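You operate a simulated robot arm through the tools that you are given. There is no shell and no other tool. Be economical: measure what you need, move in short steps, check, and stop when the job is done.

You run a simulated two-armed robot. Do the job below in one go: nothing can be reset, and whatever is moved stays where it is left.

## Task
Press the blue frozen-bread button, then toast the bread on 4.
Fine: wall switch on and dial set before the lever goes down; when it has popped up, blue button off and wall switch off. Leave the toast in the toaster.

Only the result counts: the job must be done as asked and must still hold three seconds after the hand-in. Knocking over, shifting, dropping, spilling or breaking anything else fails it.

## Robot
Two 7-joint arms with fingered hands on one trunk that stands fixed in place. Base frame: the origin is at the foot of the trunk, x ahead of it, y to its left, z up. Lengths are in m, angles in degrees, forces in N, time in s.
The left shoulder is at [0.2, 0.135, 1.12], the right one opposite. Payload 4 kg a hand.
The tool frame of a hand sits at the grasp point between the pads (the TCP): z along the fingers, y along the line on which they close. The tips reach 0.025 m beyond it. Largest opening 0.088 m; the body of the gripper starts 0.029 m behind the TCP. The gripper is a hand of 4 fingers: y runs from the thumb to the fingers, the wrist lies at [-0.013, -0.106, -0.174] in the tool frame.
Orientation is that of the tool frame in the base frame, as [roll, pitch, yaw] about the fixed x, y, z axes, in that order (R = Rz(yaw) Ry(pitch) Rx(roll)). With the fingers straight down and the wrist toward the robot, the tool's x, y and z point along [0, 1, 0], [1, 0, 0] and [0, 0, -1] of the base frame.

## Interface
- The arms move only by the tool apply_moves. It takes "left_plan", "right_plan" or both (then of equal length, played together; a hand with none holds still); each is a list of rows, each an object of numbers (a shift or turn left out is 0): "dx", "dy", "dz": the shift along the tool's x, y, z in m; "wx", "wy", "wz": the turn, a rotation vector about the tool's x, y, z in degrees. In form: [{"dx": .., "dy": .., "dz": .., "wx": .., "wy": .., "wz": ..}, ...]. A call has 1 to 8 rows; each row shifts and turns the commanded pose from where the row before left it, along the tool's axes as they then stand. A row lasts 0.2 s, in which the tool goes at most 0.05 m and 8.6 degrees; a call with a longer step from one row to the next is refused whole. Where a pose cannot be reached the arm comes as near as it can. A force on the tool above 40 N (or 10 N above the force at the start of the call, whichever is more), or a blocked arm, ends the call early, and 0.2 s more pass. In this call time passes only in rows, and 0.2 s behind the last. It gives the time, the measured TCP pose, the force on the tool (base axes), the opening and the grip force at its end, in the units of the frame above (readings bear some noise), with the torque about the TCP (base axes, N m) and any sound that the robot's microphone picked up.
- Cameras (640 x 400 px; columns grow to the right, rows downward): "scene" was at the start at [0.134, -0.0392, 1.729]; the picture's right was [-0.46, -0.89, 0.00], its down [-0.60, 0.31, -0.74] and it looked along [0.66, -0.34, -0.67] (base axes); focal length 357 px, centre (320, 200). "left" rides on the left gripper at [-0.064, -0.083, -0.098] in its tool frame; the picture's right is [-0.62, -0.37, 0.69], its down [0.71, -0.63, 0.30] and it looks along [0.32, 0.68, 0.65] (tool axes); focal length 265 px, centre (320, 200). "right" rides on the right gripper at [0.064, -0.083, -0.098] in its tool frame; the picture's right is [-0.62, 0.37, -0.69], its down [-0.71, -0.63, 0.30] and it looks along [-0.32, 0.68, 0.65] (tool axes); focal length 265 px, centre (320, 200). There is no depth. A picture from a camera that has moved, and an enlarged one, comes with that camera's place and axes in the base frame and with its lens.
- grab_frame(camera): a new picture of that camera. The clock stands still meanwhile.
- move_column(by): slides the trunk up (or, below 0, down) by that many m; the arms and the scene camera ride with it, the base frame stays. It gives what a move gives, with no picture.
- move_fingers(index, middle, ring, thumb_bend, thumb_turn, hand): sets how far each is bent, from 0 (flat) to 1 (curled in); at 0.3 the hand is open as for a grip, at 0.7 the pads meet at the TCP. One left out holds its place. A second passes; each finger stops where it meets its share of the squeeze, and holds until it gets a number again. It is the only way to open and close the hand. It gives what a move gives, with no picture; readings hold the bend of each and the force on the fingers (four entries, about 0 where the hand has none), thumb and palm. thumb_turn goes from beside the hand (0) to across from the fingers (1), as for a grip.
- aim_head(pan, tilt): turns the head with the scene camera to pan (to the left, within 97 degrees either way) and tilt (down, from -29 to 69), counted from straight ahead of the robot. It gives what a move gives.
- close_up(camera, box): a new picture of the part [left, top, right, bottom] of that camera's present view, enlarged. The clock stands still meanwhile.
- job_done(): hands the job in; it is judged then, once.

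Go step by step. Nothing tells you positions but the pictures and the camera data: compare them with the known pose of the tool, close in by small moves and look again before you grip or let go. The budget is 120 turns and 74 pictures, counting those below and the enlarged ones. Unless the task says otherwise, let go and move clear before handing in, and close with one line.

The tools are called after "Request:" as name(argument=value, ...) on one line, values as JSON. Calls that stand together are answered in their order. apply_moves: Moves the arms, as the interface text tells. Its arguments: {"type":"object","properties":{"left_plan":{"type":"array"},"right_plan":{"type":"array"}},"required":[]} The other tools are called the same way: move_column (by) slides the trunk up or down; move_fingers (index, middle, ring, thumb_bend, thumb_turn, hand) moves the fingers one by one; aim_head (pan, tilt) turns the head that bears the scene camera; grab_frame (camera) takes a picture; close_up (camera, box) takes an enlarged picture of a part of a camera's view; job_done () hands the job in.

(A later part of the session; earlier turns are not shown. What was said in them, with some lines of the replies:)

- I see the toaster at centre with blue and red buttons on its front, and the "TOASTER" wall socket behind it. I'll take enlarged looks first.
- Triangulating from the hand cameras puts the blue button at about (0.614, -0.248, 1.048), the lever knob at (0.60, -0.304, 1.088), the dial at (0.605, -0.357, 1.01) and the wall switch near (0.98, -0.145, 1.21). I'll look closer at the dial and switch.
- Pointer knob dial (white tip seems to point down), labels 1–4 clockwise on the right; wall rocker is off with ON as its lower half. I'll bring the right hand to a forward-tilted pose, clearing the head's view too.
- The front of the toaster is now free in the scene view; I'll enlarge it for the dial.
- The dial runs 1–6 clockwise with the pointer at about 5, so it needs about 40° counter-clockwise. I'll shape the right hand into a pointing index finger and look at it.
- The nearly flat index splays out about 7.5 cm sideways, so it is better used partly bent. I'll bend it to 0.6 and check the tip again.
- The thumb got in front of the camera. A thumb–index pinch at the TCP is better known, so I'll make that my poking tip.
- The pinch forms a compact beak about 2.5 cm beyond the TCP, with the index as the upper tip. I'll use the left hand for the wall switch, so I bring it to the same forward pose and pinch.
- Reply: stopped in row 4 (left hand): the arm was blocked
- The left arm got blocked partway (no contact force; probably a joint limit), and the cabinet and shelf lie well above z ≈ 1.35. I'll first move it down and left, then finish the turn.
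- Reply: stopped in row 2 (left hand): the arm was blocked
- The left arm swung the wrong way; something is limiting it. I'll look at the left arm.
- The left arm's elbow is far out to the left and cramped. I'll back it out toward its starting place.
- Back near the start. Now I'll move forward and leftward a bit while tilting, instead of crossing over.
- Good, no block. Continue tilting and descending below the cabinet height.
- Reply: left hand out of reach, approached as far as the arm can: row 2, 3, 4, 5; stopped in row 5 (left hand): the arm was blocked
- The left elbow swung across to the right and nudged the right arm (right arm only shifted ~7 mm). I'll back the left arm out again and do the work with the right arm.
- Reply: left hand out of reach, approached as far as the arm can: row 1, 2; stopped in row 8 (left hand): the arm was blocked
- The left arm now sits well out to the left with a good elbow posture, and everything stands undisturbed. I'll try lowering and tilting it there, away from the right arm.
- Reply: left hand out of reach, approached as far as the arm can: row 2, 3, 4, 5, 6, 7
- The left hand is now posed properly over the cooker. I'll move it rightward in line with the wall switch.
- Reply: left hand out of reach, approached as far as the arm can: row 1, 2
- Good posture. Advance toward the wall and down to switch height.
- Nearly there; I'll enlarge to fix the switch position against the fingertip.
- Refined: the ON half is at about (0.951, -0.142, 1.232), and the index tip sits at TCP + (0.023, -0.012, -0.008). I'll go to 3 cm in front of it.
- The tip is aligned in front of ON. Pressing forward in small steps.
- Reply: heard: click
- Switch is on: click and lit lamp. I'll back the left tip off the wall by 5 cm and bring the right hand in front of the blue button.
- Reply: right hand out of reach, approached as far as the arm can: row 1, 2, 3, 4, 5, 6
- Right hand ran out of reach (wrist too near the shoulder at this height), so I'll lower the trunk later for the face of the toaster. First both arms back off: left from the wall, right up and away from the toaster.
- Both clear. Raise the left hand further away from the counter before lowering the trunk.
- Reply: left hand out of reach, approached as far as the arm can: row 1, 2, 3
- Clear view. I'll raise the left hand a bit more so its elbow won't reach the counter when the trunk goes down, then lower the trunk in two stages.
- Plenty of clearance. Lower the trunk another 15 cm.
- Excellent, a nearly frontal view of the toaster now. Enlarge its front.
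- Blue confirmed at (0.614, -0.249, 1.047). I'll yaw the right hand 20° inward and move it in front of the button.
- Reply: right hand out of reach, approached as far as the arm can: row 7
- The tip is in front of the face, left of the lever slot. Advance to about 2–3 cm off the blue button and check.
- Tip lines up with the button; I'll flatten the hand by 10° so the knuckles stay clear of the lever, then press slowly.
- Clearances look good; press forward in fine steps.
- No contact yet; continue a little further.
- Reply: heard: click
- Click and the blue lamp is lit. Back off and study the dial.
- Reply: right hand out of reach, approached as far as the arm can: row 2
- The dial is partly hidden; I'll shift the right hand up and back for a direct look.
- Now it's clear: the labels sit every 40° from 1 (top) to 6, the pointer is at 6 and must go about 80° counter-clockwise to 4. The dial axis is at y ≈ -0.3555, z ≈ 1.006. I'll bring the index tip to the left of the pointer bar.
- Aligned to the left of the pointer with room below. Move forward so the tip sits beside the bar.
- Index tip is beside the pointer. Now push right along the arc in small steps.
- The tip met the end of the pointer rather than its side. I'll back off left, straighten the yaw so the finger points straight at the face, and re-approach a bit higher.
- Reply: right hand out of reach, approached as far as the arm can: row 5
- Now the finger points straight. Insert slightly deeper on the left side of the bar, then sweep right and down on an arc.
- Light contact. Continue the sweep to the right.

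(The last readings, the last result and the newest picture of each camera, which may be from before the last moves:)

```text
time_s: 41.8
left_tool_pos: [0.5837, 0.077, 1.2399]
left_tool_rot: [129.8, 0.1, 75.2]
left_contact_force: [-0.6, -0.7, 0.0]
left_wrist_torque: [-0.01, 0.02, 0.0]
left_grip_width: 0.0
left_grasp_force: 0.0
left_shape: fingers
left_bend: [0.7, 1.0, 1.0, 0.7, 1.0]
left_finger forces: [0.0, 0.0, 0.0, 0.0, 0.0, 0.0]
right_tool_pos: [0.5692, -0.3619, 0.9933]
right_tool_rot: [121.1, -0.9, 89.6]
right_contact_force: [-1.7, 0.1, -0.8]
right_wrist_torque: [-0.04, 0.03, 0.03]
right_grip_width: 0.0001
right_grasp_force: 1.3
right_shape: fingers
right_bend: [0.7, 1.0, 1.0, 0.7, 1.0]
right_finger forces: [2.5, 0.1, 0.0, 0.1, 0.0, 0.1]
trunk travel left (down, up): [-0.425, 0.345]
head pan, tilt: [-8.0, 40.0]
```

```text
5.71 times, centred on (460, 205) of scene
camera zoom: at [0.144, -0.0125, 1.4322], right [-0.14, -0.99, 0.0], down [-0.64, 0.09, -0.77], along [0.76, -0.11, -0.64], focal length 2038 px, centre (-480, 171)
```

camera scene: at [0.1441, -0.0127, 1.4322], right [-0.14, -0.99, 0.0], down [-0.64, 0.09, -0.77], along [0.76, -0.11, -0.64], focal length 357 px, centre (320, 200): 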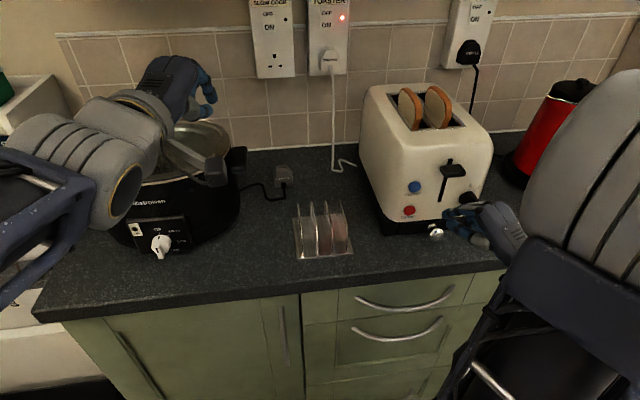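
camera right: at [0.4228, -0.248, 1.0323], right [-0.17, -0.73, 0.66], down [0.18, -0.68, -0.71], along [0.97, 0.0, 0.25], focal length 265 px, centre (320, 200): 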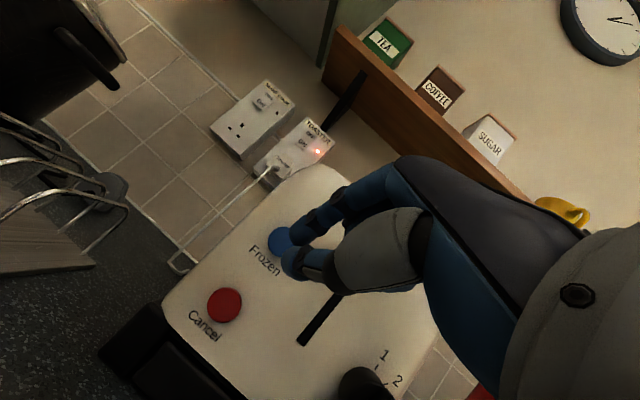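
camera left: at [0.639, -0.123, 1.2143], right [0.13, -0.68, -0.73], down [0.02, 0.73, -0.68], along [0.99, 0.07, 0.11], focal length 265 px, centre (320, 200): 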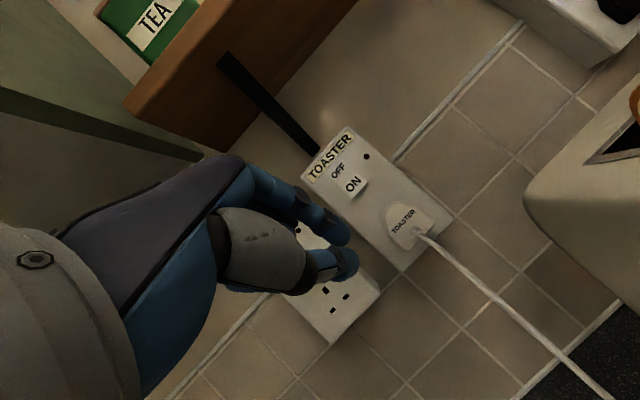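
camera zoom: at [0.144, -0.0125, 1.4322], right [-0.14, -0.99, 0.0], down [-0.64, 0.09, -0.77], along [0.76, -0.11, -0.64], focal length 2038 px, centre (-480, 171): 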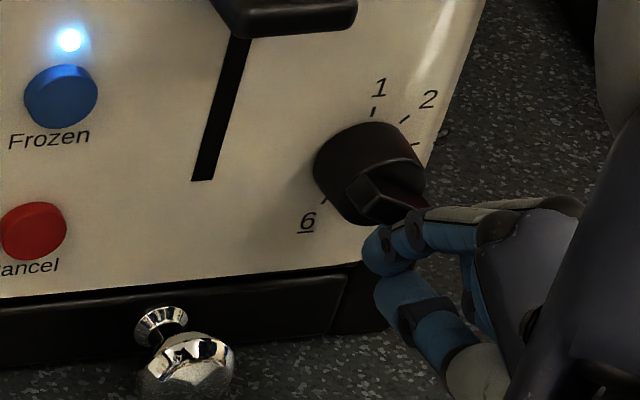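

The pointer turned. Back the finger off to the right and look at where it stands.

Request:
apply_moves(right_plan=[{"dy": -0.0155, "dz": -0.0199}, {"dx": -0.04, "dy": -0.0077, "dz": -0.0129}, {"dx": -0.045}])

Request:
close_up(camera="scene", box=[420, 170, 500, 240])

Request:
grab_frame(camera="right")

```text
time_s: 42.5
left_tool_pos: [0.5826, 0.0774, 1.2414]
left_tool_rot: [129.7, 0.1, 75.2]
left_contact_force: [-0.5, -1.0, -0.8]
left_wrist_torque: [-0.03, 0.0, 0.02]
left_grip_width: 0.0
left_grasp_force: 0.0
left_shape: fingers
left_bend: [0.7, 1.0, 1.0, 0.7, 1.0]
left_finger forces: [0.1, 0.1, 0.0, 0.0, 0.0, 0.0]
right_tool_pos: [0.5282, -0.4484, 0.988]
right_tool_rot: [121.2, -0.9, 89.9]
right_contact_force: [0.3, 0.1, 0.2]
right_wrist_torque: [0.0, 0.0, -0.01]
right_grip_width: 0.0001
right_grasp_force: 0.0
right_shape: fingers
right_bend: [0.7, 1.0, 1.0, 0.7, 1.0]
right_finger forces: [0.0, 0.0, 0.0, 0.0, 0.1, 0.0]
trunk travel left (down, up): [-0.425, 0.345]
head pan, tilt: [-8.0, 40.0]
```

```text
5.71 times, centred on (460, 205) of scene
camera zoom: at [0.1441, -0.0123, 1.4322], right [-0.14, -0.99, 0.0], down [-0.64, 0.09, -0.77], along [0.76, -0.11, -0.64], focal length 2038 px, centre (-480, 171)
```

zoom: 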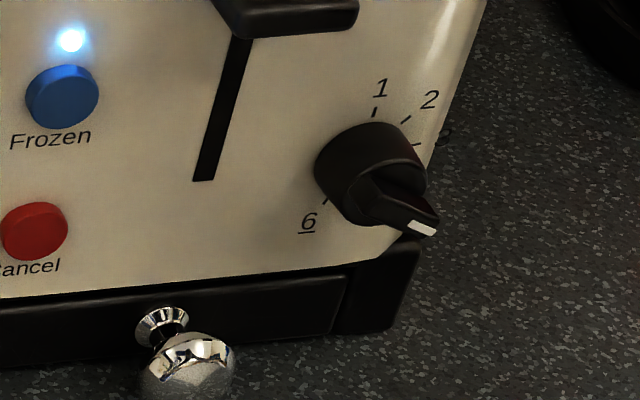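

```text
15 pictures are left
camera right: at [0.4018, -0.3826, 0.9691], right [-0.4, -0.63, 0.66], down [-0.07, -0.7, -0.71], along [0.91, -0.33, 0.24], focal length 265 px, centre (320, 200)
```

right: 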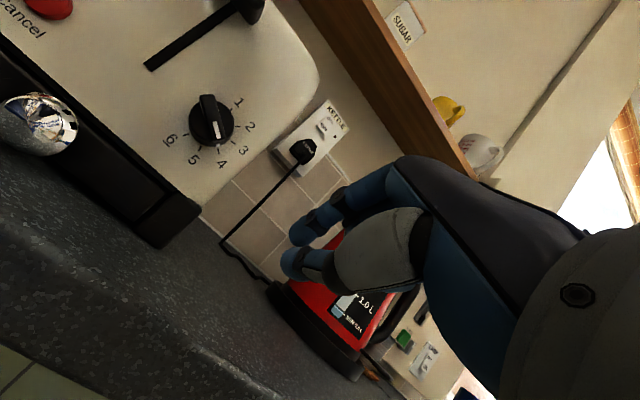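

The pointer now points close to 4. One enlarged check.

Request:
close_up(camera="right", box=[150, 80, 270, 180])

```text
4.00 times, centred on (210, 130) of right
camera zoom: at [0.4018, -0.3826, 0.9691], right [-0.4, -0.63, 0.66], down [-0.07, -0.7, -0.71], along [0.91, -0.33, 0.24], focal length 1062 px, centre (760, 480)
```

zoom: 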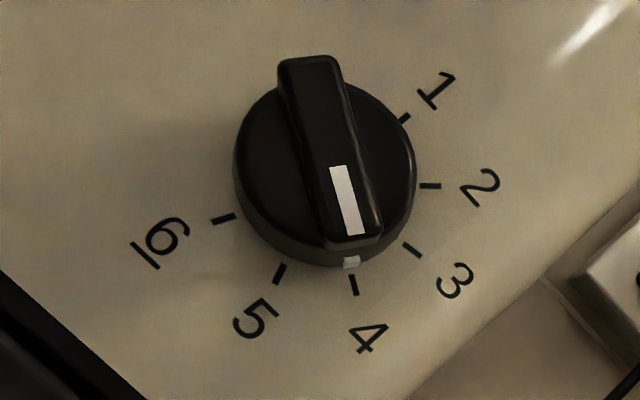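

The pointer and its mark line up with the tick of 4. Now the lever: I'll raise the right hand, yaw and flatten it to press the lever knob from above.

Request:
apply_moves(right_plan=[{"dy": 0.0428, "dz": -0.0257}, {"dy": 0.0428, "dz": -0.0257}, {"dy": 0.0428, "dz": -0.0257}, {"wy": 5.7, "wz": -3.45}, {"wy": 5.7, "wz": -3.45}, {"wy": 5.7, "wz": -3.45}, {"wx": -6.5}, {"wx": -6.5}])

```text
time_s: 44.4
left_tool_pos: [0.5823, 0.0765, 1.24]
left_tool_rot: [129.8, 0.1, 75.1]
left_contact_force: [-0.2, 0.4, 0.4]
left_wrist_torque: [0.01, 0.0, 0.01]
left_grip_width: 0.0003
left_grasp_force: 0.0
left_shape: fingers
left_bend: [0.7, 1.0, 1.0, 0.7, 1.0]
left_finger forces: [0.0, 0.0, 0.0, 0.0, 0.0, 0.0]
right_tool_pos: [0.5296, -0.446, 1.139]
right_tool_rot: [107.8, -0.8, 110.0]
right_contact_force: [0.3, 0.4, -0.1]
right_wrist_torque: [-0.01, -0.01, -0.02]
right_grip_width: 0.0001
right_grasp_force: 0.1
right_shape: fingers
right_bend: [0.7, 1.0, 1.0, 0.7, 1.0]
right_finger forces: [0.0, 0.0, 0.0, 0.0, 0.0, 0.0]
trunk travel left (down, up): [-0.425, 0.345]
head pan, tilt: [-8.0, 40.0]
```

Request:
apply_moves(right_plan=[{"dx": 0.0367, "dy": 0.0101, "dz": 0.0283}, {"dx": 0.0367, "dy": 0.0101, "dz": 0.0283}, {"dx": 0.0367, "dy": 0.0101, "dz": 0.0283}])

Request:
close_up(camera="scene", box=[385, 125, 495, 235])

```text
time_s: 45.1
left_tool_pos: [0.582, 0.0764, 1.2391]
left_tool_rot: [129.9, 0.1, 75.1]
left_contact_force: [0.2, -0.4, 0.8]
left_wrist_torque: [-0.03, 0.0, 0.02]
left_grip_width: 0.0001
left_grasp_force: 0.1
left_shape: fingers
left_bend: [0.7, 1.0, 1.0, 0.7, 1.0]
left_finger forces: [0.0, 0.0, 0.0, 0.0, 0.0, 0.0]
right_tool_pos: [0.5767, -0.3112, 1.1425]
right_tool_rot: [108.0, -0.9, 109.8]
right_contact_force: [0.3, -0.3, 0.0]
right_wrist_torque: [0.02, 0.01, 0.0]
right_grip_width: 0.0002
right_grasp_force: 0.0
right_shape: fingers
right_bend: [0.7, 1.0, 1.0, 0.7, 1.0]
right_finger forces: [0.1, 0.1, 0.0, 0.0, 0.2, 0.0]
trunk travel left (down, up): [-0.425, 0.345]
head pan, tilt: [-8.0, 40.0]
```

```text
3.64 times, centred on (440, 180) of scene
camera zoom: at [0.1441, -0.0129, 1.4322], right [-0.14, -0.99, 0.0], down [-0.64, 0.09, -0.77], along [0.76, -0.11, -0.64], focal length 1297 px, centre (-116, 273)
```

zoom: 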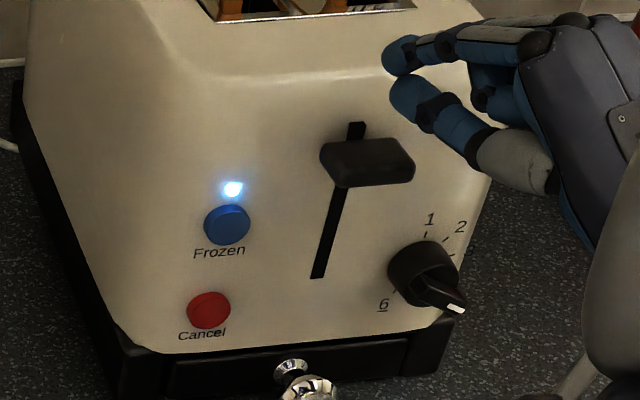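

Above the knob, about 1 cm too far right. Shift left and press down.

Request:
apply_moves(right_plan=[{"dx": 0.0094, "dy": 0.001, "dz": 0.0033}, {"dy": -0.0114, "dz": 0.0037}, {"dy": -0.0114, "dz": 0.0037}, {"dy": -0.0114, "dz": 0.0037}, {"dy": -0.0114, "dz": 0.0037}])

Request:
close_up(camera="scene", box=[385, 125, 495, 235])

```text
time_s: 46.4
left_tool_pos: [0.584, 0.0766, 1.2406]
left_tool_rot: [129.8, 0.1, 75.1]
left_contact_force: [0.3, -0.5, -0.2]
left_wrist_torque: [-0.02, 0.02, 0.02]
left_grip_width: 0.0
left_grasp_force: 0.0
left_shape: fingers
left_bend: [0.7, 1.0, 1.0, 0.7, 1.0]
left_finger forces: [0.1, 0.0, 0.1, 0.0, 0.0, 0.0]
right_tool_pos: [0.5767, -0.3023, 1.0927]
right_tool_rot: [107.8, -0.8, 109.6]
right_contact_force: [0.1, -0.3, 0.8]
right_wrist_torque: [-0.01, -0.04, 0.03]
right_grip_width: 0.0
right_grasp_force: 0.1
right_shape: fingers
right_bend: [0.7, 1.0, 1.0, 0.7, 1.0]
right_finger forces: [0.0, 0.0, 0.0, 0.1, 0.3, 0.0]
trunk travel left (down, up): [-0.425, 0.345]
head pan, tilt: [-8.0, 40.0]
```

```text
3.64 times, centred on (440, 180) of scene
camera zoom: at [0.144, -0.0125, 1.4323], right [-0.14, -0.99, 0.0], down [-0.64, 0.09, -0.77], along [0.76, -0.11, -0.64], focal length 1297 px, centre (-116, 273)
```

zoom: 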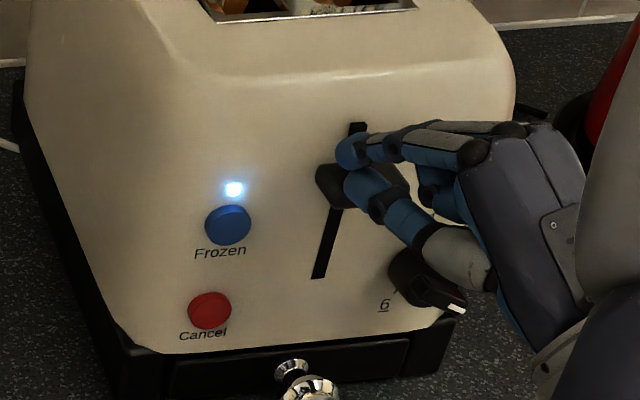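

The knob is moving down under the thumb. Continue pressing to the latch.

Request:
apply_moves(right_plan=[{"dy": -0.0114, "dz": 0.0037}, {"dy": -0.0114, "dz": 0.0037}, {"dy": -0.0095, "dz": 0.0031}, {"dy": -0.0095, "dz": 0.0031}])

Request:
close_up(camera="scene", box=[385, 85, 495, 235])

```text
time_s: 47.4
left_tool_pos: [0.5816, 0.0765, 1.24]
left_tool_rot: [129.7, 0.1, 75.2]
left_contact_force: [0.5, 0.2, -0.5]
left_wrist_torque: [0.01, -0.01, 0.01]
left_grip_width: 0.0
left_grasp_force: 0.2
left_shape: fingers
left_bend: [0.7, 1.0, 1.0, 0.7, 1.0]
left_finger forces: [0.0, 0.1, 0.0, 0.1, 0.1, 0.0]
right_tool_pos: [0.5765, -0.3015, 1.0483]
right_tool_rot: [107.8, -0.8, 109.6]
right_contact_force: [-0.4, 0.3, -0.1]
right_wrist_torque: [0.03, 0.02, -0.01]
right_grip_width: 0.0001
right_grasp_force: 0.0
right_shape: fingers
right_bend: [0.7, 1.0, 1.0, 0.7, 1.0]
right_finger forces: [0.0, 0.0, 0.0, 0.0, 0.1, 0.1]
trunk travel left (down, up): [-0.425, 0.345]
head pan, tilt: [-8.0, 40.0]
```

```text
2.67 times, centred on (440, 160) of scene
camera zoom: at [0.144, -0.0125, 1.4322], right [-0.14, -0.99, 0.0], down [-0.64, 0.09, -0.77], along [0.76, -0.11, -0.64], focal length 951 px, centre (0, 307)
```

zoom: 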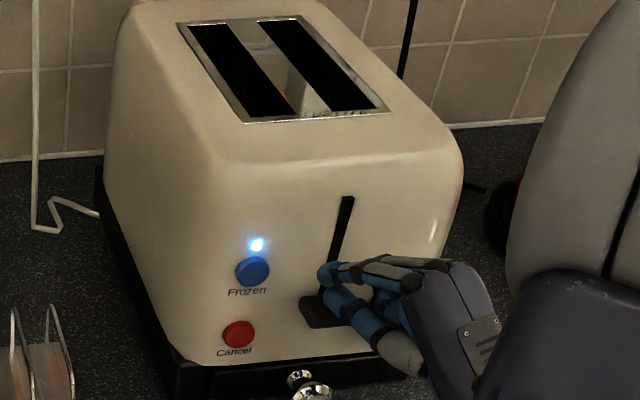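

Lever is down, the bread is in and there's a glow. Lift off and back away to the right; it should stay latched.

Request:
apply_moves(right_plan=[{"dy": 0.0286, "dz": -0.0092}, {"dx": -0.0308, "dy": 0.009, "dz": -0.037}, {"dx": -0.0308, "dy": 0.009, "dz": -0.037}])

Request:
close_up(camera="scene", box=[385, 125, 495, 235])

```text
time_s: 48.1
left_tool_pos: [0.5844, 0.0765, 1.2411]
left_tool_rot: [129.8, 0.1, 75.3]
left_contact_force: [1.0, -0.9, -0.5]
left_wrist_torque: [0.02, 0.03, 0.03]
left_grip_width: 0.0001
left_grasp_force: 0.1
left_shape: fingers
left_bend: [0.7, 1.0, 1.0, 0.7, 1.0]
left_finger forces: [0.0, 0.0, 0.0, 0.0, 0.1, 0.0]
right_tool_pos: [0.5356, -0.3817, 1.1188]
right_tool_rot: [107.9, -0.8, 109.9]
right_contact_force: [-0.2, -0.1, -0.2]
right_wrist_torque: [-0.02, -0.01, -0.02]
right_grip_width: 0.0
right_grasp_force: 0.0
right_shape: fingers
right_bend: [0.7, 1.0, 1.0, 0.7, 1.0]
right_finger forces: [0.0, 0.0, 0.1, 0.0, 0.1, 0.0]
trunk travel left (down, up): [-0.425, 0.345]
head pan, tilt: [-8.0, 40.0]
```

```text
3.64 times, centred on (440, 180) of scene
camera zoom: at [0.1442, -0.0123, 1.4322], right [-0.14, -0.99, 0.0], down [-0.64, 0.09, -0.77], along [0.76, -0.11, -0.64], focal length 1297 px, centre (-116, 273)
```

zoom: 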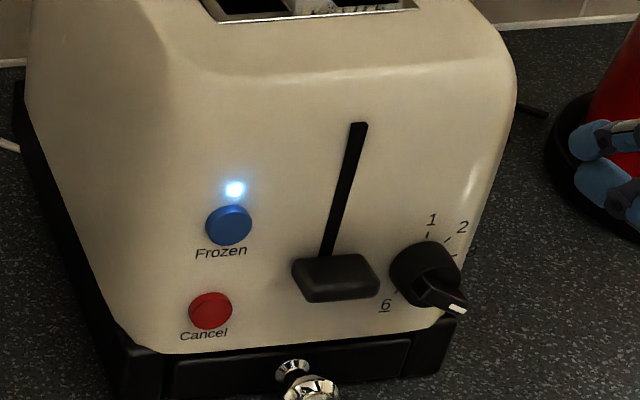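

Latched, dial still on 4, blue lamp lit. Now wait for the pop-up, listening.

Request:
apply_moves(right_plan=[{}, {}, {}, {}, {}, {}, {}, {}])

Request:
apply_moves(right_plan=[{}, {}, {}, {}, {}, {}, {}, {}])

Request:
apply_moves(right_plan=[{}, {}, {}, {}, {}, {}, {}, {}])

Request:
apply_moves(right_plan=[{}, {}, {}, {}, {}, {}, {}, {}])

Request:
apply_moves(right_plan=[{}, {}, {}, {}, {}, {}, {}, {}])

Request:
apply_moves(right_plan=[{}, {}, {}, {}, {}, {}, {}, {}])

```text
time_s: 50.0
left_tool_pos: [0.5816, 0.0758, 1.24]
left_tool_rot: [129.8, 0.1, 75.1]
left_contact_force: [-0.3, 0.2, 0.0]
left_wrist_torque: [0.01, 0.0, -0.02]
left_grip_width: 0.0001
left_grasp_force: 0.2
left_shape: fingers
left_bend: [0.7, 1.0, 1.0, 0.7, 1.0]
left_finger forces: [0.0, 0.0, 0.0, 0.0, 0.0, 0.0]
right_tool_pos: [0.5364, -0.3815, 1.1188]
right_tool_rot: [107.9, -0.8, 109.8]
right_contact_force: [0.4, 0.0, -0.4]
right_wrist_torque: [0.0, 0.0, 0.0]
right_grip_width: 0.0
right_grasp_force: 0.1
right_shape: fingers
right_bend: [0.7, 1.0, 1.0, 0.7, 1.0]
right_finger forces: [0.0, 0.0, 0.0, 0.0, 0.0, 0.0]
trunk travel left (down, up): [-0.425, 0.345]
head pan, tilt: [-8.0, 40.0]
```

```text
time_s: 51.8
left_tool_pos: [0.5829, 0.0769, 1.2412]
left_tool_rot: [129.8, 0.1, 75.2]
left_contact_force: [-0.6, 0.1, 0.3]
left_wrist_torque: [0.04, 0.0, -0.01]
left_grip_width: 0.0
left_grasp_force: 0.2
left_shape: fingers
left_bend: [0.7, 1.0, 1.0, 0.7, 1.0]
left_finger forces: [0.1, 0.0, 0.0, 0.1, 0.0, 0.0]
right_tool_pos: [0.5364, -0.3821, 1.1183]
right_tool_rot: [107.9, -0.9, 109.9]
right_contact_force: [0.0, 0.0, 0.0]
right_wrist_torque: [-0.01, -0.01, 0.02]
right_grip_width: 0.0
right_grasp_force: 0.0
right_shape: fingers
right_bend: [0.7, 1.0, 1.0, 0.7, 1.0]
right_finger forces: [0.0, 0.0, 0.0, 0.1, 0.0, 0.0]
trunk travel left (down, up): [-0.425, 0.345]
head pan, tilt: [-8.0, 40.0]
```

```text
time_s: 53.5
left_tool_pos: [0.5824, 0.0766, 1.2413]
left_tool_rot: [129.8, 0.1, 75.3]
left_contact_force: [-0.6, 0.2, -0.3]
left_wrist_torque: [0.01, 0.02, -0.02]
left_grip_width: 0.0
left_grasp_force: 0.0
left_shape: fingers
left_bend: [0.7, 1.0, 1.0, 0.7, 1.0]
left_finger forces: [0.0, 0.0, 0.0, 0.0, 0.0, 0.0]
right_tool_pos: [0.537, -0.3808, 1.1186]
right_tool_rot: [107.8, -0.8, 109.7]
right_contact_force: [0.3, -0.3, 0.0]
right_wrist_torque: [0.0, 0.0, 0.01]
right_grip_width: 0.0002
right_grasp_force: 0.1
right_shape: fingers
right_bend: [0.7, 1.0, 1.0, 0.7, 1.0]
right_finger forces: [0.0, 0.0, 0.1, 0.0, 0.0, 0.1]
trunk travel left (down, up): [-0.425, 0.345]
head pan, tilt: [-8.0, 40.0]
```

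```text
time_s: 55.4
left_tool_pos: [0.5831, 0.0764, 1.241]
left_tool_rot: [129.9, 0.1, 75.2]
left_contact_force: [-0.1, 0.2, 0.7]
left_wrist_torque: [-0.01, -0.02, 0.0]
left_grip_width: 0.0001
left_grasp_force: 0.0
left_shape: fingers
left_bend: [0.7, 1.0, 1.0, 0.7, 1.0]
left_finger forces: [0.1, 0.0, 0.0, 0.0, 0.0, 0.1]
right_tool_pos: [0.5356, -0.3818, 1.1181]
right_tool_rot: [107.9, -0.8, 109.7]
right_contact_force: [0.5, -0.8, 0.1]
right_wrist_torque: [-0.01, 0.0, -0.02]
right_grip_width: 0.0
right_grasp_force: 0.0
right_shape: fingers
right_bend: [0.7, 1.0, 1.0, 0.7, 1.0]
right_finger forces: [0.0, 0.0, 0.0, 0.1, 0.0, 0.0]
trunk travel left (down, up): [-0.425, 0.345]
head pan, tilt: [-8.0, 40.0]
```

```text
time_s: 57.1
left_tool_pos: [0.583, 0.0767, 1.2408]
left_tool_rot: [129.8, 0.0, 75.3]
left_contact_force: [-0.2, -0.6, -0.1]
left_wrist_torque: [0.0, 0.02, 0.02]
left_grip_width: 0.0001
left_grasp_force: 0.0
left_shape: fingers
left_bend: [0.7, 1.0, 1.0, 0.7, 1.0]
left_finger forces: [0.0, 0.0, 0.1, 0.0, 0.0, 0.0]
right_tool_pos: [0.5361, -0.3813, 1.1192]
right_tool_rot: [107.9, -0.8, 109.7]
right_contact_force: [0.1, 0.1, 0.7]
right_wrist_torque: [-0.01, 0.0, 0.0]
right_grip_width: 0.0003
right_grasp_force: 0.1
right_shape: fingers
right_bend: [0.7, 1.0, 1.0, 0.7, 1.0]
right_finger forces: [0.1, 0.0, 0.1, 0.0, 0.1, 0.0]
trunk travel left (down, up): [-0.425, 0.345]
head pan, tilt: [-8.0, 40.0]
```

```text
time_s: 59.0
left_tool_pos: [0.5833, 0.0762, 1.2398]
left_tool_rot: [129.8, 0.1, 75.2]
left_contact_force: [0.9, 0.1, 0.3]
left_wrist_torque: [-0.01, -0.03, 0.0]
left_grip_width: 0.0
left_grasp_force: 0.1
left_shape: fingers
left_bend: [0.7, 1.0, 1.0, 0.7, 1.0]
left_finger forces: [0.0, 0.1, 0.0, 0.0, 0.1, 0.0]
right_tool_pos: [0.5366, -0.3818, 1.1184]
right_tool_rot: [107.8, -0.8, 109.8]
right_contact_force: [0.1, 1.0, -0.6]
right_wrist_torque: [0.0, -0.02, 0.0]
right_grip_width: 0.0
right_grasp_force: 0.0
right_shape: fingers
right_bend: [0.7, 1.0, 1.0, 0.7, 1.0]
right_finger forces: [0.0, 0.0, 0.0, 0.0, 0.0, 0.1]
trunk travel left (down, up): [-0.425, 0.345]
head pan, tilt: [-8.0, 40.0]
```

No pop yet; keep waiting.

Request:
apply_moves(right_plan=[{}, {}, {}, {}, {}, {}, {}, {}])

Request:
apply_moves(right_plan=[{}, {}, {}, {}, {}, {}, {}, {}])

Request:
apply_moves(right_plan=[{}, {}, {}, {}, {}, {}, {}, {}])

Request:
apply_moves(right_plan=[{}, {}, {}, {}, {}, {}, {}, {}])

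Request:
apply_moves(right_plan=[{}, {}, {}, {}, {}, {}, {}, {}])

Request:
apply_moves(right_plan=[{}, {}, {}, {}, {}, {}, {}, {}])

Request:
apply_moves(right_plan=[{}, {}, {}, {}, {}, {}, {}, {}])

Request:
apply_moves(right_plan=[{}, {}, {}, {}, {}, {}, {}, {}])

```text
time_s: 60.8
left_tool_pos: [0.5837, 0.076, 1.2411]
left_tool_rot: [129.7, 0.1, 75.2]
left_contact_force: [-0.5, -0.7, -0.8]
left_wrist_torque: [0.01, 0.0, 0.0]
left_grip_width: 0.0
left_grasp_force: 0.1
left_shape: fingers
left_bend: [0.7, 1.0, 1.0, 0.7, 1.0]
left_finger forces: [0.1, 0.1, 0.0, 0.0, 0.1, 0.0]
right_tool_pos: [0.537, -0.382, 1.1186]
right_tool_rot: [108.0, -0.8, 109.7]
right_contact_force: [0.3, -0.1, 0.1]
right_wrist_torque: [0.03, 0.0, 0.04]
right_grip_width: 0.0
right_grasp_force: 0.0
right_shape: fingers
right_bend: [0.7, 1.0, 1.0, 0.7, 1.0]
right_finger forces: [0.1, 0.1, 0.0, 0.1, 0.0, 0.0]
trunk travel left (down, up): [-0.425, 0.345]
head pan, tilt: [-8.0, 40.0]
```

```text
time_s: 62.5
left_tool_pos: [0.5826, 0.0778, 1.2407]
left_tool_rot: [129.8, 0.0, 75.2]
left_contact_force: [-0.3, -0.7, 0.3]
left_wrist_torque: [0.01, 0.0, 0.02]
left_grip_width: 0.0
left_grasp_force: 0.0
left_shape: fingers
left_bend: [0.7, 1.0, 1.0, 0.7, 1.0]
left_finger forces: [0.1, 0.0, 0.0, 0.1, 0.0, 0.0]
right_tool_pos: [0.5365, -0.3814, 1.1186]
right_tool_rot: [107.9, -0.8, 109.9]
right_contact_force: [-0.6, -0.1, 0.3]
right_wrist_torque: [-0.01, 0.0, 0.02]
right_grip_width: 0.0001
right_grasp_force: 0.1
right_shape: fingers
right_bend: [0.7, 1.0, 1.0, 0.7, 1.0]
right_finger forces: [0.0, 0.0, 0.0, 0.0, 0.1, 0.0]
trunk travel left (down, up): [-0.425, 0.345]
head pan, tilt: [-8.0, 40.0]
```

```text
time_s: 64.3
left_tool_pos: [0.5829, 0.0768, 1.2405]
left_tool_rot: [129.8, 0.1, 75.1]
left_contact_force: [0.2, 0.3, 0.0]
left_wrist_torque: [0.03, -0.02, -0.01]
left_grip_width: 0.0
left_grasp_force: 0.0
left_shape: fingers
left_bend: [0.7, 1.0, 1.0, 0.7, 1.0]
left_finger forces: [0.1, 0.0, 0.1, 0.0, 0.0, 0.0]
right_tool_pos: [0.5356, -0.3829, 1.1172]
right_tool_rot: [107.9, -0.8, 109.9]
right_contact_force: [-0.2, 1.1, -0.1]
right_wrist_torque: [-0.01, -0.02, -0.03]
right_grip_width: 0.0002
right_grasp_force: 0.1
right_shape: fingers
right_bend: [0.7, 1.0, 1.0, 0.7, 1.0]
right_finger forces: [0.0, 0.0, 0.0, 0.0, 0.0, 0.1]
trunk travel left (down, up): [-0.425, 0.345]
head pan, tilt: [-8.0, 40.0]
```

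```text
time_s: 66.2
left_tool_pos: [0.5834, 0.0756, 1.2406]
left_tool_rot: [129.7, 0.1, 75.2]
left_contact_force: [0.2, -0.3, 0.6]
left_wrist_torque: [-0.01, 0.01, 0.0]
left_grip_width: 0.0003
left_grasp_force: 0.1
left_shape: fingers
left_bend: [0.7, 1.0, 1.0, 0.7, 1.0]
left_finger forces: [0.0, 0.0, 0.0, 0.0, 0.0, 0.0]
right_tool_pos: [0.5367, -0.3811, 1.1183]
right_tool_rot: [107.8, -0.8, 109.6]
right_contact_force: [-0.6, -0.1, -0.7]
right_wrist_torque: [-0.01, 0.01, 0.01]
right_grip_width: 0.0
right_grasp_force: 0.1
right_shape: fingers
right_bend: [0.7, 1.0, 1.0, 0.7, 1.0]
right_finger forces: [0.1, 0.0, 0.0, 0.0, 0.0, 0.1]
trunk travel left (down, up): [-0.425, 0.345]
head pan, tilt: [-8.0, 40.0]
```

```text
time_s: 68.0
left_tool_pos: [0.5817, 0.0777, 1.2399]
left_tool_rot: [129.9, 0.1, 75.2]
left_contact_force: [-0.1, -0.5, -0.2]
left_wrist_torque: [-0.02, 0.0, 0.03]
left_grip_width: 0.0
left_grasp_force: 0.1
left_shape: fingers
left_bend: [0.7, 1.0, 1.0, 0.7, 1.0]
left_finger forces: [0.0, 0.0, 0.0, 0.1, 0.1, 0.0]
right_tool_pos: [0.5368, -0.3831, 1.1186]
right_tool_rot: [107.8, -0.8, 109.7]
right_contact_force: [-0.5, -0.7, -0.3]
right_wrist_torque: [0.01, -0.01, -0.04]
right_grip_width: 0.0002
right_grasp_force: 0.1
right_shape: fingers
right_bend: [0.7, 1.0, 1.0, 0.7, 1.0]
right_finger forces: [0.1, 0.1, 0.1, 0.1, 0.1, 0.1]
trunk travel left (down, up): [-0.425, 0.345]
head pan, tilt: [-8.0, 40.0]
```

```text
time_s: 69.8
left_tool_pos: [0.5834, 0.0763, 1.2419]
left_tool_rot: [129.8, 0.1, 75.2]
left_contact_force: [0.6, 0.3, -0.5]
left_wrist_torque: [-0.01, -0.01, 0.04]
left_grip_width: 0.0
left_grasp_force: 0.0
left_shape: fingers
left_bend: [0.7, 1.0, 1.0, 0.7, 1.0]
left_finger forces: [0.0, 0.0, 0.1, 0.1, 0.1, 0.0]
right_tool_pos: [0.5358, -0.3821, 1.1182]
right_tool_rot: [107.9, -0.8, 109.8]
right_contact_force: [-0.1, 0.8, -0.2]
right_wrist_torque: [0.02, -0.01, -0.02]
right_grip_width: 0.0001
right_grasp_force: 0.0
right_shape: fingers
right_bend: [0.7, 1.0, 1.0, 0.7, 1.0]
right_finger forces: [0.0, 0.0, 0.1, 0.0, 0.0, 0.0]
trunk travel left (down, up): [-0.425, 0.345]
head pan, tilt: [-8.0, 40.0]
```

```text
time_s: 71.5
left_tool_pos: [0.5827, 0.0757, 1.2399]
left_tool_rot: [129.8, 0.1, 75.1]
left_contact_force: [0.9, 0.0, 0.1]
left_wrist_torque: [-0.01, -0.02, 0.02]
left_grip_width: 0.0001
left_grasp_force: 0.1
left_shape: fingers
left_bend: [0.7, 1.0, 1.0, 0.7, 1.0]
left_finger forces: [0.0, 0.0, 0.0, 0.0, 0.1, 0.0]
right_tool_pos: [0.5359, -0.382, 1.1179]
right_tool_rot: [107.9, -0.9, 109.8]
right_contact_force: [-0.1, 0.6, 0.0]
right_wrist_torque: [-0.01, -0.01, -0.01]
right_grip_width: 0.0
right_grasp_force: 0.1
right_shape: fingers
right_bend: [0.7, 1.0, 1.0, 0.7, 1.0]
right_finger forces: [0.1, 0.1, 0.1, 0.0, 0.0, 0.0]
trunk travel left (down, up): [-0.425, 0.345]
head pan, tilt: [-8.0, 40.0]
heard: pop
```

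```text
time_s: 73.3
left_tool_pos: [0.5829, 0.0767, 1.2417]
left_tool_rot: [129.8, 0.1, 75.1]
left_contact_force: [-0.8, -0.3, -0.1]
left_wrist_torque: [0.01, 0.01, -0.02]
left_grip_width: 0.0
left_grasp_force: 0.1
left_shape: fingers
left_bend: [0.7, 1.0, 1.0, 0.7, 1.0]
left_finger forces: [0.1, 0.0, 0.0, 0.1, 0.0, 0.0]
right_tool_pos: [0.537, -0.3816, 1.1182]
right_tool_rot: [107.8, -0.8, 109.7]
right_contact_force: [0.8, 0.3, 0.3]
right_wrist_torque: [0.02, 0.01, -0.01]
right_grip_width: 0.0
right_grasp_force: 0.1
right_shape: fingers
right_bend: [0.7, 1.0, 1.0, 0.7, 1.0]
right_finger forces: [0.0, 0.0, 0.0, 0.0, 0.0, 0.0]
trunk travel left (down, up): [-0.425, 0.345]
head pan, tilt: [-8.0, 40.0]
```

Popped. Bring the right hand back in front of the blue button.

Request:
apply_moves(right_plan=[{"dx": 0.0355, "dy": -0.0166, "dz": 0.0256}, {"dx": 0.0355, "dy": -0.0166, "dz": 0.0256}, {"dx": 0.0355, "dy": -0.0166, "dz": 0.0256}])

Request:
close_up(camera="scene", box=[355, 75, 505, 245])

```text
time_s: 74.2
left_tool_pos: [0.5826, 0.0768, 1.2412]
left_tool_rot: [129.7, 0.1, 75.2]
left_contact_force: [-0.5, -0.5, 0.0]
left_wrist_torque: [-0.02, -0.04, 0.02]
left_grip_width: 0.0
left_grasp_force: 0.1
left_shape: fingers
left_bend: [0.7, 1.0, 1.0, 0.7, 1.0]
left_finger forces: [0.0, 0.0, 0.1, 0.0, 0.0, 0.0]
right_tool_pos: [0.5568, -0.2585, 1.0496]
right_tool_rot: [107.9, -0.8, 109.8]
right_contact_force: [0.0, 0.1, -0.3]
right_wrist_torque: [0.0, 0.02, 0.01]
right_grip_width: 0.0
right_grasp_force: 0.1
right_shape: fingers
right_bend: [0.7, 1.0, 1.0, 0.7, 1.0]
right_finger forces: [0.1, 0.0, 0.0, 0.0, 0.0, 0.0]
trunk travel left (down, up): [-0.425, 0.345]
head pan, tilt: [-8.0, 40.0]
```

```text
2.35 times, centred on (430, 160) of scene
camera zoom: at [0.144, -0.0127, 1.4323], right [-0.14, -0.99, 0.0], down [-0.64, 0.09, -0.77], along [0.76, -0.11, -0.64], focal length 839 px, centre (61, 294)
```

zoom: 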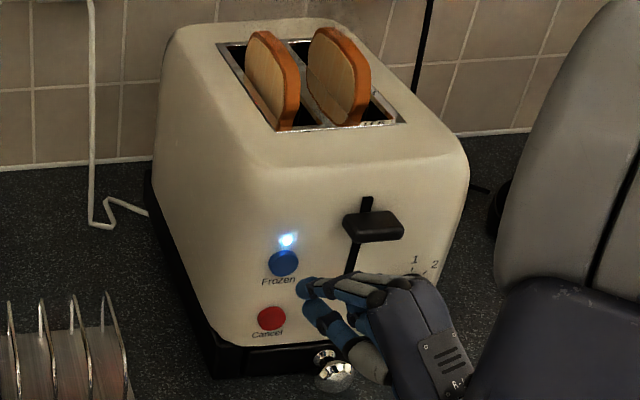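

Toast is up and the blue lamp still lit. Press blue again.

Request:
apply_moves(right_plan=[{"dx": -0.0058, "dy": 0.0031, "dz": 0.0122}, {"dx": -0.0058, "dy": 0.0031, "dz": 0.0122}, {"dx": -0.0014, "dy": 0.0012, "dz": 0.0036}, {"dx": -0.0014, "dy": 0.0012, "dz": 0.0036}])

```text
time_s: 75.2
left_tool_pos: [0.5832, 0.0765, 1.2403]
left_tool_rot: [129.8, 0.1, 75.2]
left_contact_force: [0.4, -0.8, 0.7]
left_wrist_torque: [0.03, 0.01, 0.0]
left_grip_width: 0.0
left_grasp_force: 0.0
left_shape: fingers
left_bend: [0.7, 1.0, 1.0, 0.7, 1.0]
left_finger forces: [0.0, 0.0, 0.0, 0.1, 0.1, 0.0]
right_tool_pos: [0.5912, -0.2637, 1.0477]
right_tool_rot: [107.8, -0.9, 109.8]
right_contact_force: [-1.0, 0.2, 0.4]
right_wrist_torque: [0.0, -0.02, 0.0]
right_grip_width: 0.0
right_grasp_force: 0.8
right_shape: fingers
right_bend: [0.7, 1.0, 1.0, 0.7, 1.0]
right_finger forces: [1.2, 0.0, 0.3, 0.1, 0.0, 0.0]
trunk travel left (down, up): [-0.425, 0.345]
head pan, tilt: [-8.0, 40.0]
heard: click
```

Clicked. Back off and verify the lamp.

Request:
apply_moves(right_plan=[{"dx": 0.0102, "dy": -0.0086, "dz": -0.0268}, {"dx": -0.035, "dy": 0.01, "dz": -0.025}, {"dx": -0.035, "dy": 0.01, "dz": -0.02}, {"dx": -0.035, "dy": 0.01}])

Request:
close_up(camera="scene", box=[355, 75, 505, 245])

```text
time_s: 76.2
left_tool_pos: [0.5829, 0.0762, 1.2409]
left_tool_rot: [129.8, 0.1, 75.1]
left_contact_force: [0.3, 0.7, -0.9]
left_wrist_torque: [-0.01, 0.02, 0.05]
left_grip_width: 0.0
left_grasp_force: 0.0
left_shape: fingers
left_bend: [0.7, 1.0, 1.0, 0.7, 1.0]
left_finger forces: [0.1, 0.0, 0.1, 0.1, 0.0, 0.0]
right_tool_pos: [0.5635, -0.3733, 1.0915]
right_tool_rot: [107.9, -0.9, 109.8]
right_contact_force: [1.3, -0.5, 0.2]
right_wrist_torque: [0.02, -0.02, -0.03]
right_grip_width: 0.0
right_grasp_force: 0.0
right_shape: fingers
right_bend: [0.7, 1.0, 1.0, 0.7, 1.0]
right_finger forces: [0.0, 0.0, 0.0, 0.0, 0.0, 0.1]
trunk travel left (down, up): [-0.425, 0.345]
head pan, tilt: [-8.0, 40.0]
```

```text
2.35 times, centred on (430, 160) of scene
camera zoom: at [0.1441, -0.0124, 1.4322], right [-0.14, -0.99, 0.0], down [-0.64, 0.09, -0.77], along [0.76, -0.11, -0.64], focal length 839 px, centre (61, 294)
```

zoom: 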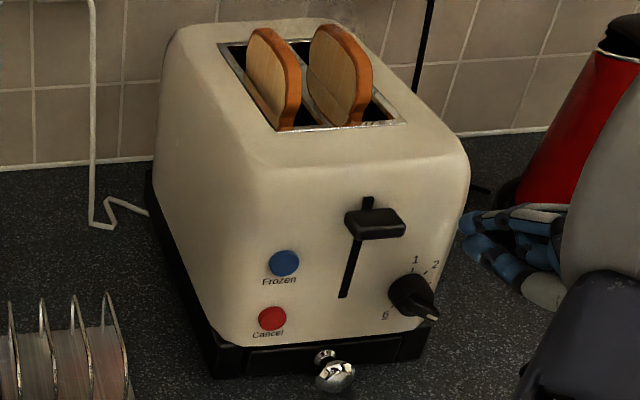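

Blue is off, toast up, dial on 4. Now move the right hand clear and raise the trunk back for the wall switch.

Request:
apply_moves(right_plan=[{"dx": -0.0085, "dy": -0.0107, "dz": -0.0335}, {"dx": -0.0085, "dy": -0.0107, "dz": -0.0335}, {"dx": -0.0085, "dy": -0.0107, "dz": -0.0335}])

Request:
move_column(by=0.3)

Request:
apply_moves(left_plan=[{"dy": -0.028, "dz": 0.0235}, {"dy": -0.028, "dz": 0.0235}, {"dy": -0.028, "dz": 0.0235}])

```text
time_s: 77.0
left_tool_pos: [0.582, 0.0772, 1.2404]
left_tool_rot: [129.8, 0.0, 75.3]
left_contact_force: [0.2, 0.7, 0.4]
left_wrist_torque: [0.02, -0.01, -0.01]
left_grip_width: 0.0
left_grasp_force: 0.0
left_shape: fingers
left_bend: [0.7, 1.0, 1.0, 0.7, 1.0]
left_finger forces: [0.0, 0.0, 0.0, 0.1, 0.0, 0.0]
right_tool_pos: [0.474, -0.4349, 1.088]
right_tool_rot: [107.9, -0.9, 109.7]
right_contact_force: [0.2, 0.0, 0.0]
right_wrist_torque: [-0.01, 0.01, 0.0]
right_grip_width: 0.0001
right_grasp_force: 0.3
right_shape: fingers
right_bend: [0.7, 1.0, 1.0, 0.7, 1.0]
right_finger forces: [0.0, 0.0, 0.0, 0.1, 0.0, 0.1]
trunk travel left (down, up): [-0.425, 0.345]
head pan, tilt: [-8.0, 40.0]
```

```text
time_s: 80.0
left_tool_pos: [0.5835, 0.0768, 1.541]
left_tool_rot: [129.8, 0.1, 75.2]
left_contact_force: [-0.7, 0.3, -0.3]
left_wrist_torque: [-0.01, 0.01, 0.01]
left_grip_width: 0.0
left_grasp_force: 0.0
left_shape: fingers
left_bend: [0.7, 1.0, 1.0, 0.7, 1.0]
left_finger forces: [0.0, 0.0, 0.0, 0.1, 0.0, 0.0]
right_tool_pos: [0.4735, -0.4345, 1.3881]
right_tool_rot: [107.8, -0.8, 109.7]
right_contact_force: [-0.1, 0.9, 0.1]
right_wrist_torque: [0.0, -0.01, -0.02]
right_grip_width: 0.0
right_grasp_force: 0.0
right_shape: fingers
right_bend: [0.7, 1.0, 1.0, 0.7, 1.0]
right_finger forces: [0.0, 0.0, 0.0, 0.1, 0.0, 0.1]
trunk travel left (down, up): [-0.725, 0.045]
head pan, tilt: [-8.0, 40.0]
```

```text
time_s: 80.8
left_tool_pos: [0.5842, 0.0752, 1.4322]
left_tool_rot: [129.8, 0.0, 75.3]
left_contact_force: [-0.4, -0.9, 0.7]
left_wrist_torque: [-0.01, 0.0, -0.01]
left_grip_width: 0.0001
left_grasp_force: 0.0
left_shape: fingers
left_bend: [0.7, 1.0, 1.0, 0.7, 1.0]
left_finger forces: [0.1, 0.1, 0.1, 0.1, 0.1, 0.0]
right_tool_pos: [0.473, -0.4364, 1.388]
right_tool_rot: [107.8, -0.8, 109.7]
right_contact_force: [-0.3, 0.1, -0.5]
right_wrist_torque: [0.0, 0.0, -0.02]
right_grip_width: 0.0
right_grasp_force: 0.0
right_shape: fingers
right_bend: [0.7, 1.0, 1.0, 0.7, 1.0]
right_finger forces: [0.0, 0.1, 0.1, 0.1, 0.1, 0.0]
trunk travel left (down, up): [-0.725, 0.045]
head pan, tilt: [-8.0, 40.0]
```

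Retrace the left hand to the wall, this time 3 cm higher for OFF.

Request:
apply_moves(left_plan=[{"dx": -0.0146, "dy": -0.0122, "dz": 0.0356}, {"dx": -0.0146, "dy": -0.0122, "dz": 0.0356}, {"dx": -0.0146, "dy": -0.0122, "dz": 0.0356}, {"dx": -0.0146, "dy": -0.0122, "dz": 0.0356}, {"dx": -0.0146, "dy": -0.0122, "dz": 0.0356}])

Request:
apply_moves(left_plan=[{"dx": -0.0083, "dy": 0.0219, "dz": 0.034}, {"dx": -0.0083, "dy": 0.0219, "dz": 0.034}, {"dx": -0.0083, "dy": 0.0219, "dz": 0.034}, {"dx": -0.0083, "dy": 0.0219, "dz": 0.034}, {"dx": -0.0083, "dy": 0.0219, "dz": 0.034}])

```text
time_s: 82.0
left_tool_pos: [0.6674, -0.0162, 1.2781]
left_tool_rot: [129.7, 0.1, 75.2]
left_contact_force: [0.2, 0.9, 0.1]
left_wrist_torque: [-0.03, -0.02, 0.02]
left_grip_width: 0.0
left_grasp_force: 0.1
left_shape: fingers
left_bend: [0.7, 1.0, 1.0, 0.7, 1.0]
left_finger forces: [0.1, 0.0, 0.1, 0.0, 0.0, 0.0]
left hand out of reach, approached as far as the arm can: row 1, 2
right_tool_pos: [0.4729, -0.4355, 1.3867]
right_tool_rot: [107.8, -0.8, 109.9]
right_contact_force: [0.6, 0.1, 0.4]
right_wrist_torque: [-0.03, 0.01, -0.01]
right_grip_width: 0.0
right_grasp_force: 0.1
right_shape: fingers
right_bend: [0.7, 1.0, 1.0, 0.7, 1.0]
right_finger forces: [0.0, 0.0, 0.0, 0.1, 0.0, 0.0]
trunk travel left (down, up): [-0.725, 0.045]
head pan, tilt: [-8.0, 40.0]
```

```text
time_s: 83.2
left_tool_pos: [0.8555, -0.1122, 1.2513]
left_tool_rot: [129.8, 0.1, 75.1]
left_contact_force: [-0.1, -0.3, -0.1]
left_wrist_torque: [-0.02, -0.02, 0.0]
left_grip_width: 0.0002
left_grasp_force: 0.1
left_shape: fingers
left_bend: [0.7, 1.0, 1.0, 0.7, 1.0]
left_finger forces: [0.0, 0.0, 0.0, 0.0, 0.0, 0.1]
right_tool_pos: [0.4737, -0.4346, 1.3882]
right_tool_rot: [107.9, -0.9, 109.8]
right_contact_force: [-0.5, -0.3, 0.0]
right_wrist_torque: [0.01, -0.03, -0.02]
right_grip_width: 0.0
right_grasp_force: 0.0
right_shape: fingers
right_bend: [0.7, 1.0, 1.0, 0.7, 1.0]
right_finger forces: [0.0, 0.0, 0.0, 0.0, 0.1, 0.0]
trunk travel left (down, up): [-0.725, 0.045]
head pan, tilt: [-8.0, 40.0]
```

Request:
apply_moves(left_plan=[{"dx": -0.0041, "dy": 0.0215, "dz": 0.0101}, {"dx": -0.0041, "dy": 0.0215, "dz": 0.0101}])

Request:
close_up(camera="left", box=[260, 110, 460, 300])

```text
time_s: 83.8
left_tool_pos: [0.8916, -0.1288, 1.2708]
left_tool_rot: [129.9, 0.1, 75.1]
left_contact_force: [-1.1, -0.8, -0.6]
left_wrist_torque: [-0.02, 0.03, 0.02]
left_grip_width: 0.0
left_grasp_force: 0.0
left_shape: fingers
left_bend: [0.7, 1.0, 1.0, 0.7, 1.0]
left_finger forces: [0.1, 0.1, 0.1, 0.0, 0.1, 0.0]
right_tool_pos: [0.4723, -0.4355, 1.3874]
right_tool_rot: [107.9, -0.9, 109.8]
right_contact_force: [0.2, -1.1, 0.2]
right_wrist_torque: [0.0, 0.02, -0.01]
right_grip_width: 0.0
right_grasp_force: 0.1
right_shape: fingers
right_bend: [0.7, 1.0, 1.0, 0.7, 1.0]
right_finger forces: [0.0, 0.1, 0.0, 0.0, 0.0, 0.0]
trunk travel left (down, up): [-0.725, 0.045]
head pan, tilt: [-8.0, 40.0]
```

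```text
2.11 times, centred on (360, 205) of left
camera zoom: at [0.7521, -0.159, 1.2711], right [0.13, -0.68, -0.73], down [0.02, 0.73, -0.68], along [0.99, 0.07, 0.11], focal length 559 px, centre (236, 190)
```

zoom: 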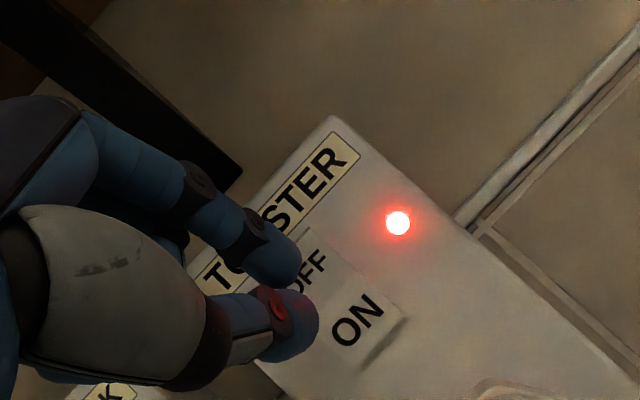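

Switch still lit. The tip is slightly high of OFF, so I lower it 8 mm while pressing forward.

Request:
apply_moves(left_plan=[{"dx": 0.0022, "dy": 0.0068, "dz": 0.0205}, {"dx": 0.0021, "dy": 0.005, "dz": 0.0059}, {"dx": 0.0015, "dy": 0.0037, "dz": 0.0045}, {"dx": 0.0013, "dy": 0.0031, "dz": 0.0037}])

Request:
close_up(camera="left", box=[260, 110, 460, 300])

```text
time_s: 84.8
left_tool_pos: [0.9308, -0.1331, 1.2645]
left_tool_rot: [129.7, 0.1, 75.0]
left_contact_force: [-10.2, -1.4, 4.8]
left_wrist_torque: [0.0, 0.05, -0.02]
left_grip_width: 0.0
left_grasp_force: 5.3
left_shape: fingers
left_bend: [0.71, 1.0, 1.0, 0.69, 1.0]
left_finger forces: [11.4, 0.0, 0.0, 0.0, 0.0, 0.1]
right_tool_pos: [0.4727, -0.4347, 1.3875]
right_tool_rot: [107.7, -0.8, 109.7]
right_contact_force: [0.8, 0.3, -0.3]
right_wrist_torque: [0.0, 0.01, -0.04]
right_grip_width: 0.0001
right_grasp_force: 0.1
right_shape: fingers
right_bend: [0.7, 1.0, 1.0, 0.7, 1.0]
right_finger forces: [0.0, 0.0, 0.0, 0.0, 0.0, 0.1]
trunk travel left (down, up): [-0.725, 0.045]
head pan, tilt: [-8.0, 40.0]
heard: click
```

```text
2.11 times, centred on (360, 205) of left
camera zoom: at [0.7899, -0.1641, 1.2643], right [0.13, -0.68, -0.72], down [0.02, 0.73, -0.68], along [0.99, 0.07, 0.11], focal length 559 px, centre (236, 190)
```

zoom: 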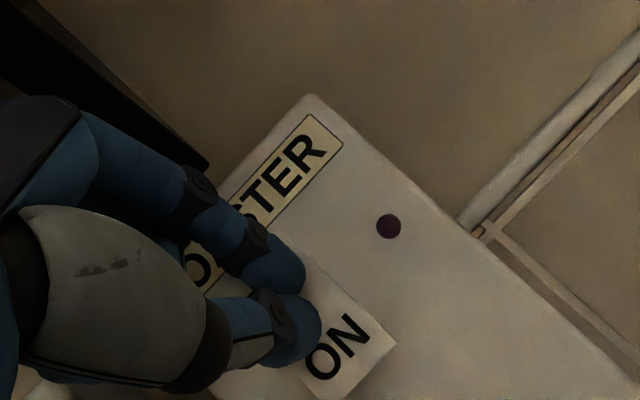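

Click and the lamp is dark: the wall switch is off. Withdraw the left hand straight back and check the whole scene.

Request:
apply_moves(left_plan=[{"dx": -0.0064, "dy": -0.0155, "dz": -0.0186}, {"dx": 0.0083, "dy": -0.0219, "dz": -0.034}, {"dx": 0.0083, "dy": -0.0219, "dz": -0.034}, {"dx": 0.0083, "dy": -0.0219, "dz": -0.034}, {"dx": 0.0083, "dy": -0.0219, "dz": -0.034}])

Request:
grab_frame(camera="scene")

```text
time_s: 86.0
left_tool_pos: [0.7578, -0.0577, 1.2846]
left_tool_rot: [129.9, 0.1, 75.1]
left_contact_force: [0.0, 0.5, -0.4]
left_wrist_torque: [0.0, 0.01, -0.03]
left_grip_width: 0.0002
left_grasp_force: 0.1
left_shape: fingers
left_bend: [0.7, 1.0, 1.0, 0.7, 1.0]
left_finger forces: [0.1, 0.1, 0.1, 0.1, 0.1, 0.0]
right_tool_pos: [0.4738, -0.4353, 1.3884]
right_tool_rot: [107.9, -0.9, 109.7]
right_contact_force: [0.3, 0.0, -0.4]
right_wrist_torque: [0.0, -0.01, 0.01]
right_grip_width: 0.0001
right_grasp_force: 0.1
right_shape: fingers
right_bend: [0.7, 1.0, 1.0, 0.7, 1.0]
right_finger forces: [0.0, 0.0, 0.0, 0.0, 0.0, 0.0]
trunk travel left (down, up): [-0.725, 0.045]
head pan, tilt: [-8.0, 40.0]
```

```text
5 pictures are left
camera scene: at [0.1445, -0.0128, 1.7322], right [-0.14, -0.99, 0.0], down [-0.64, 0.09, -0.77], along [0.76, -0.11, -0.64], focal length 357 px, centre (320, 200)
```

scene: 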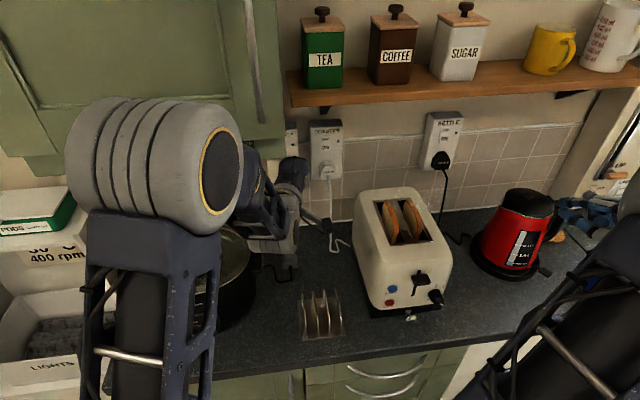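

The switch is off, the blue lamp is out, the toast is up in the toaster, and nothing else has moved. Both hands are clear, so I'm handing in.

Request:
job_done()

```text
The job is handed in.
```

The bread was toasted on 4 with the frozen setting on and has popped up. The blue button and the wall switch are now off, and the toast is still in the toaster.
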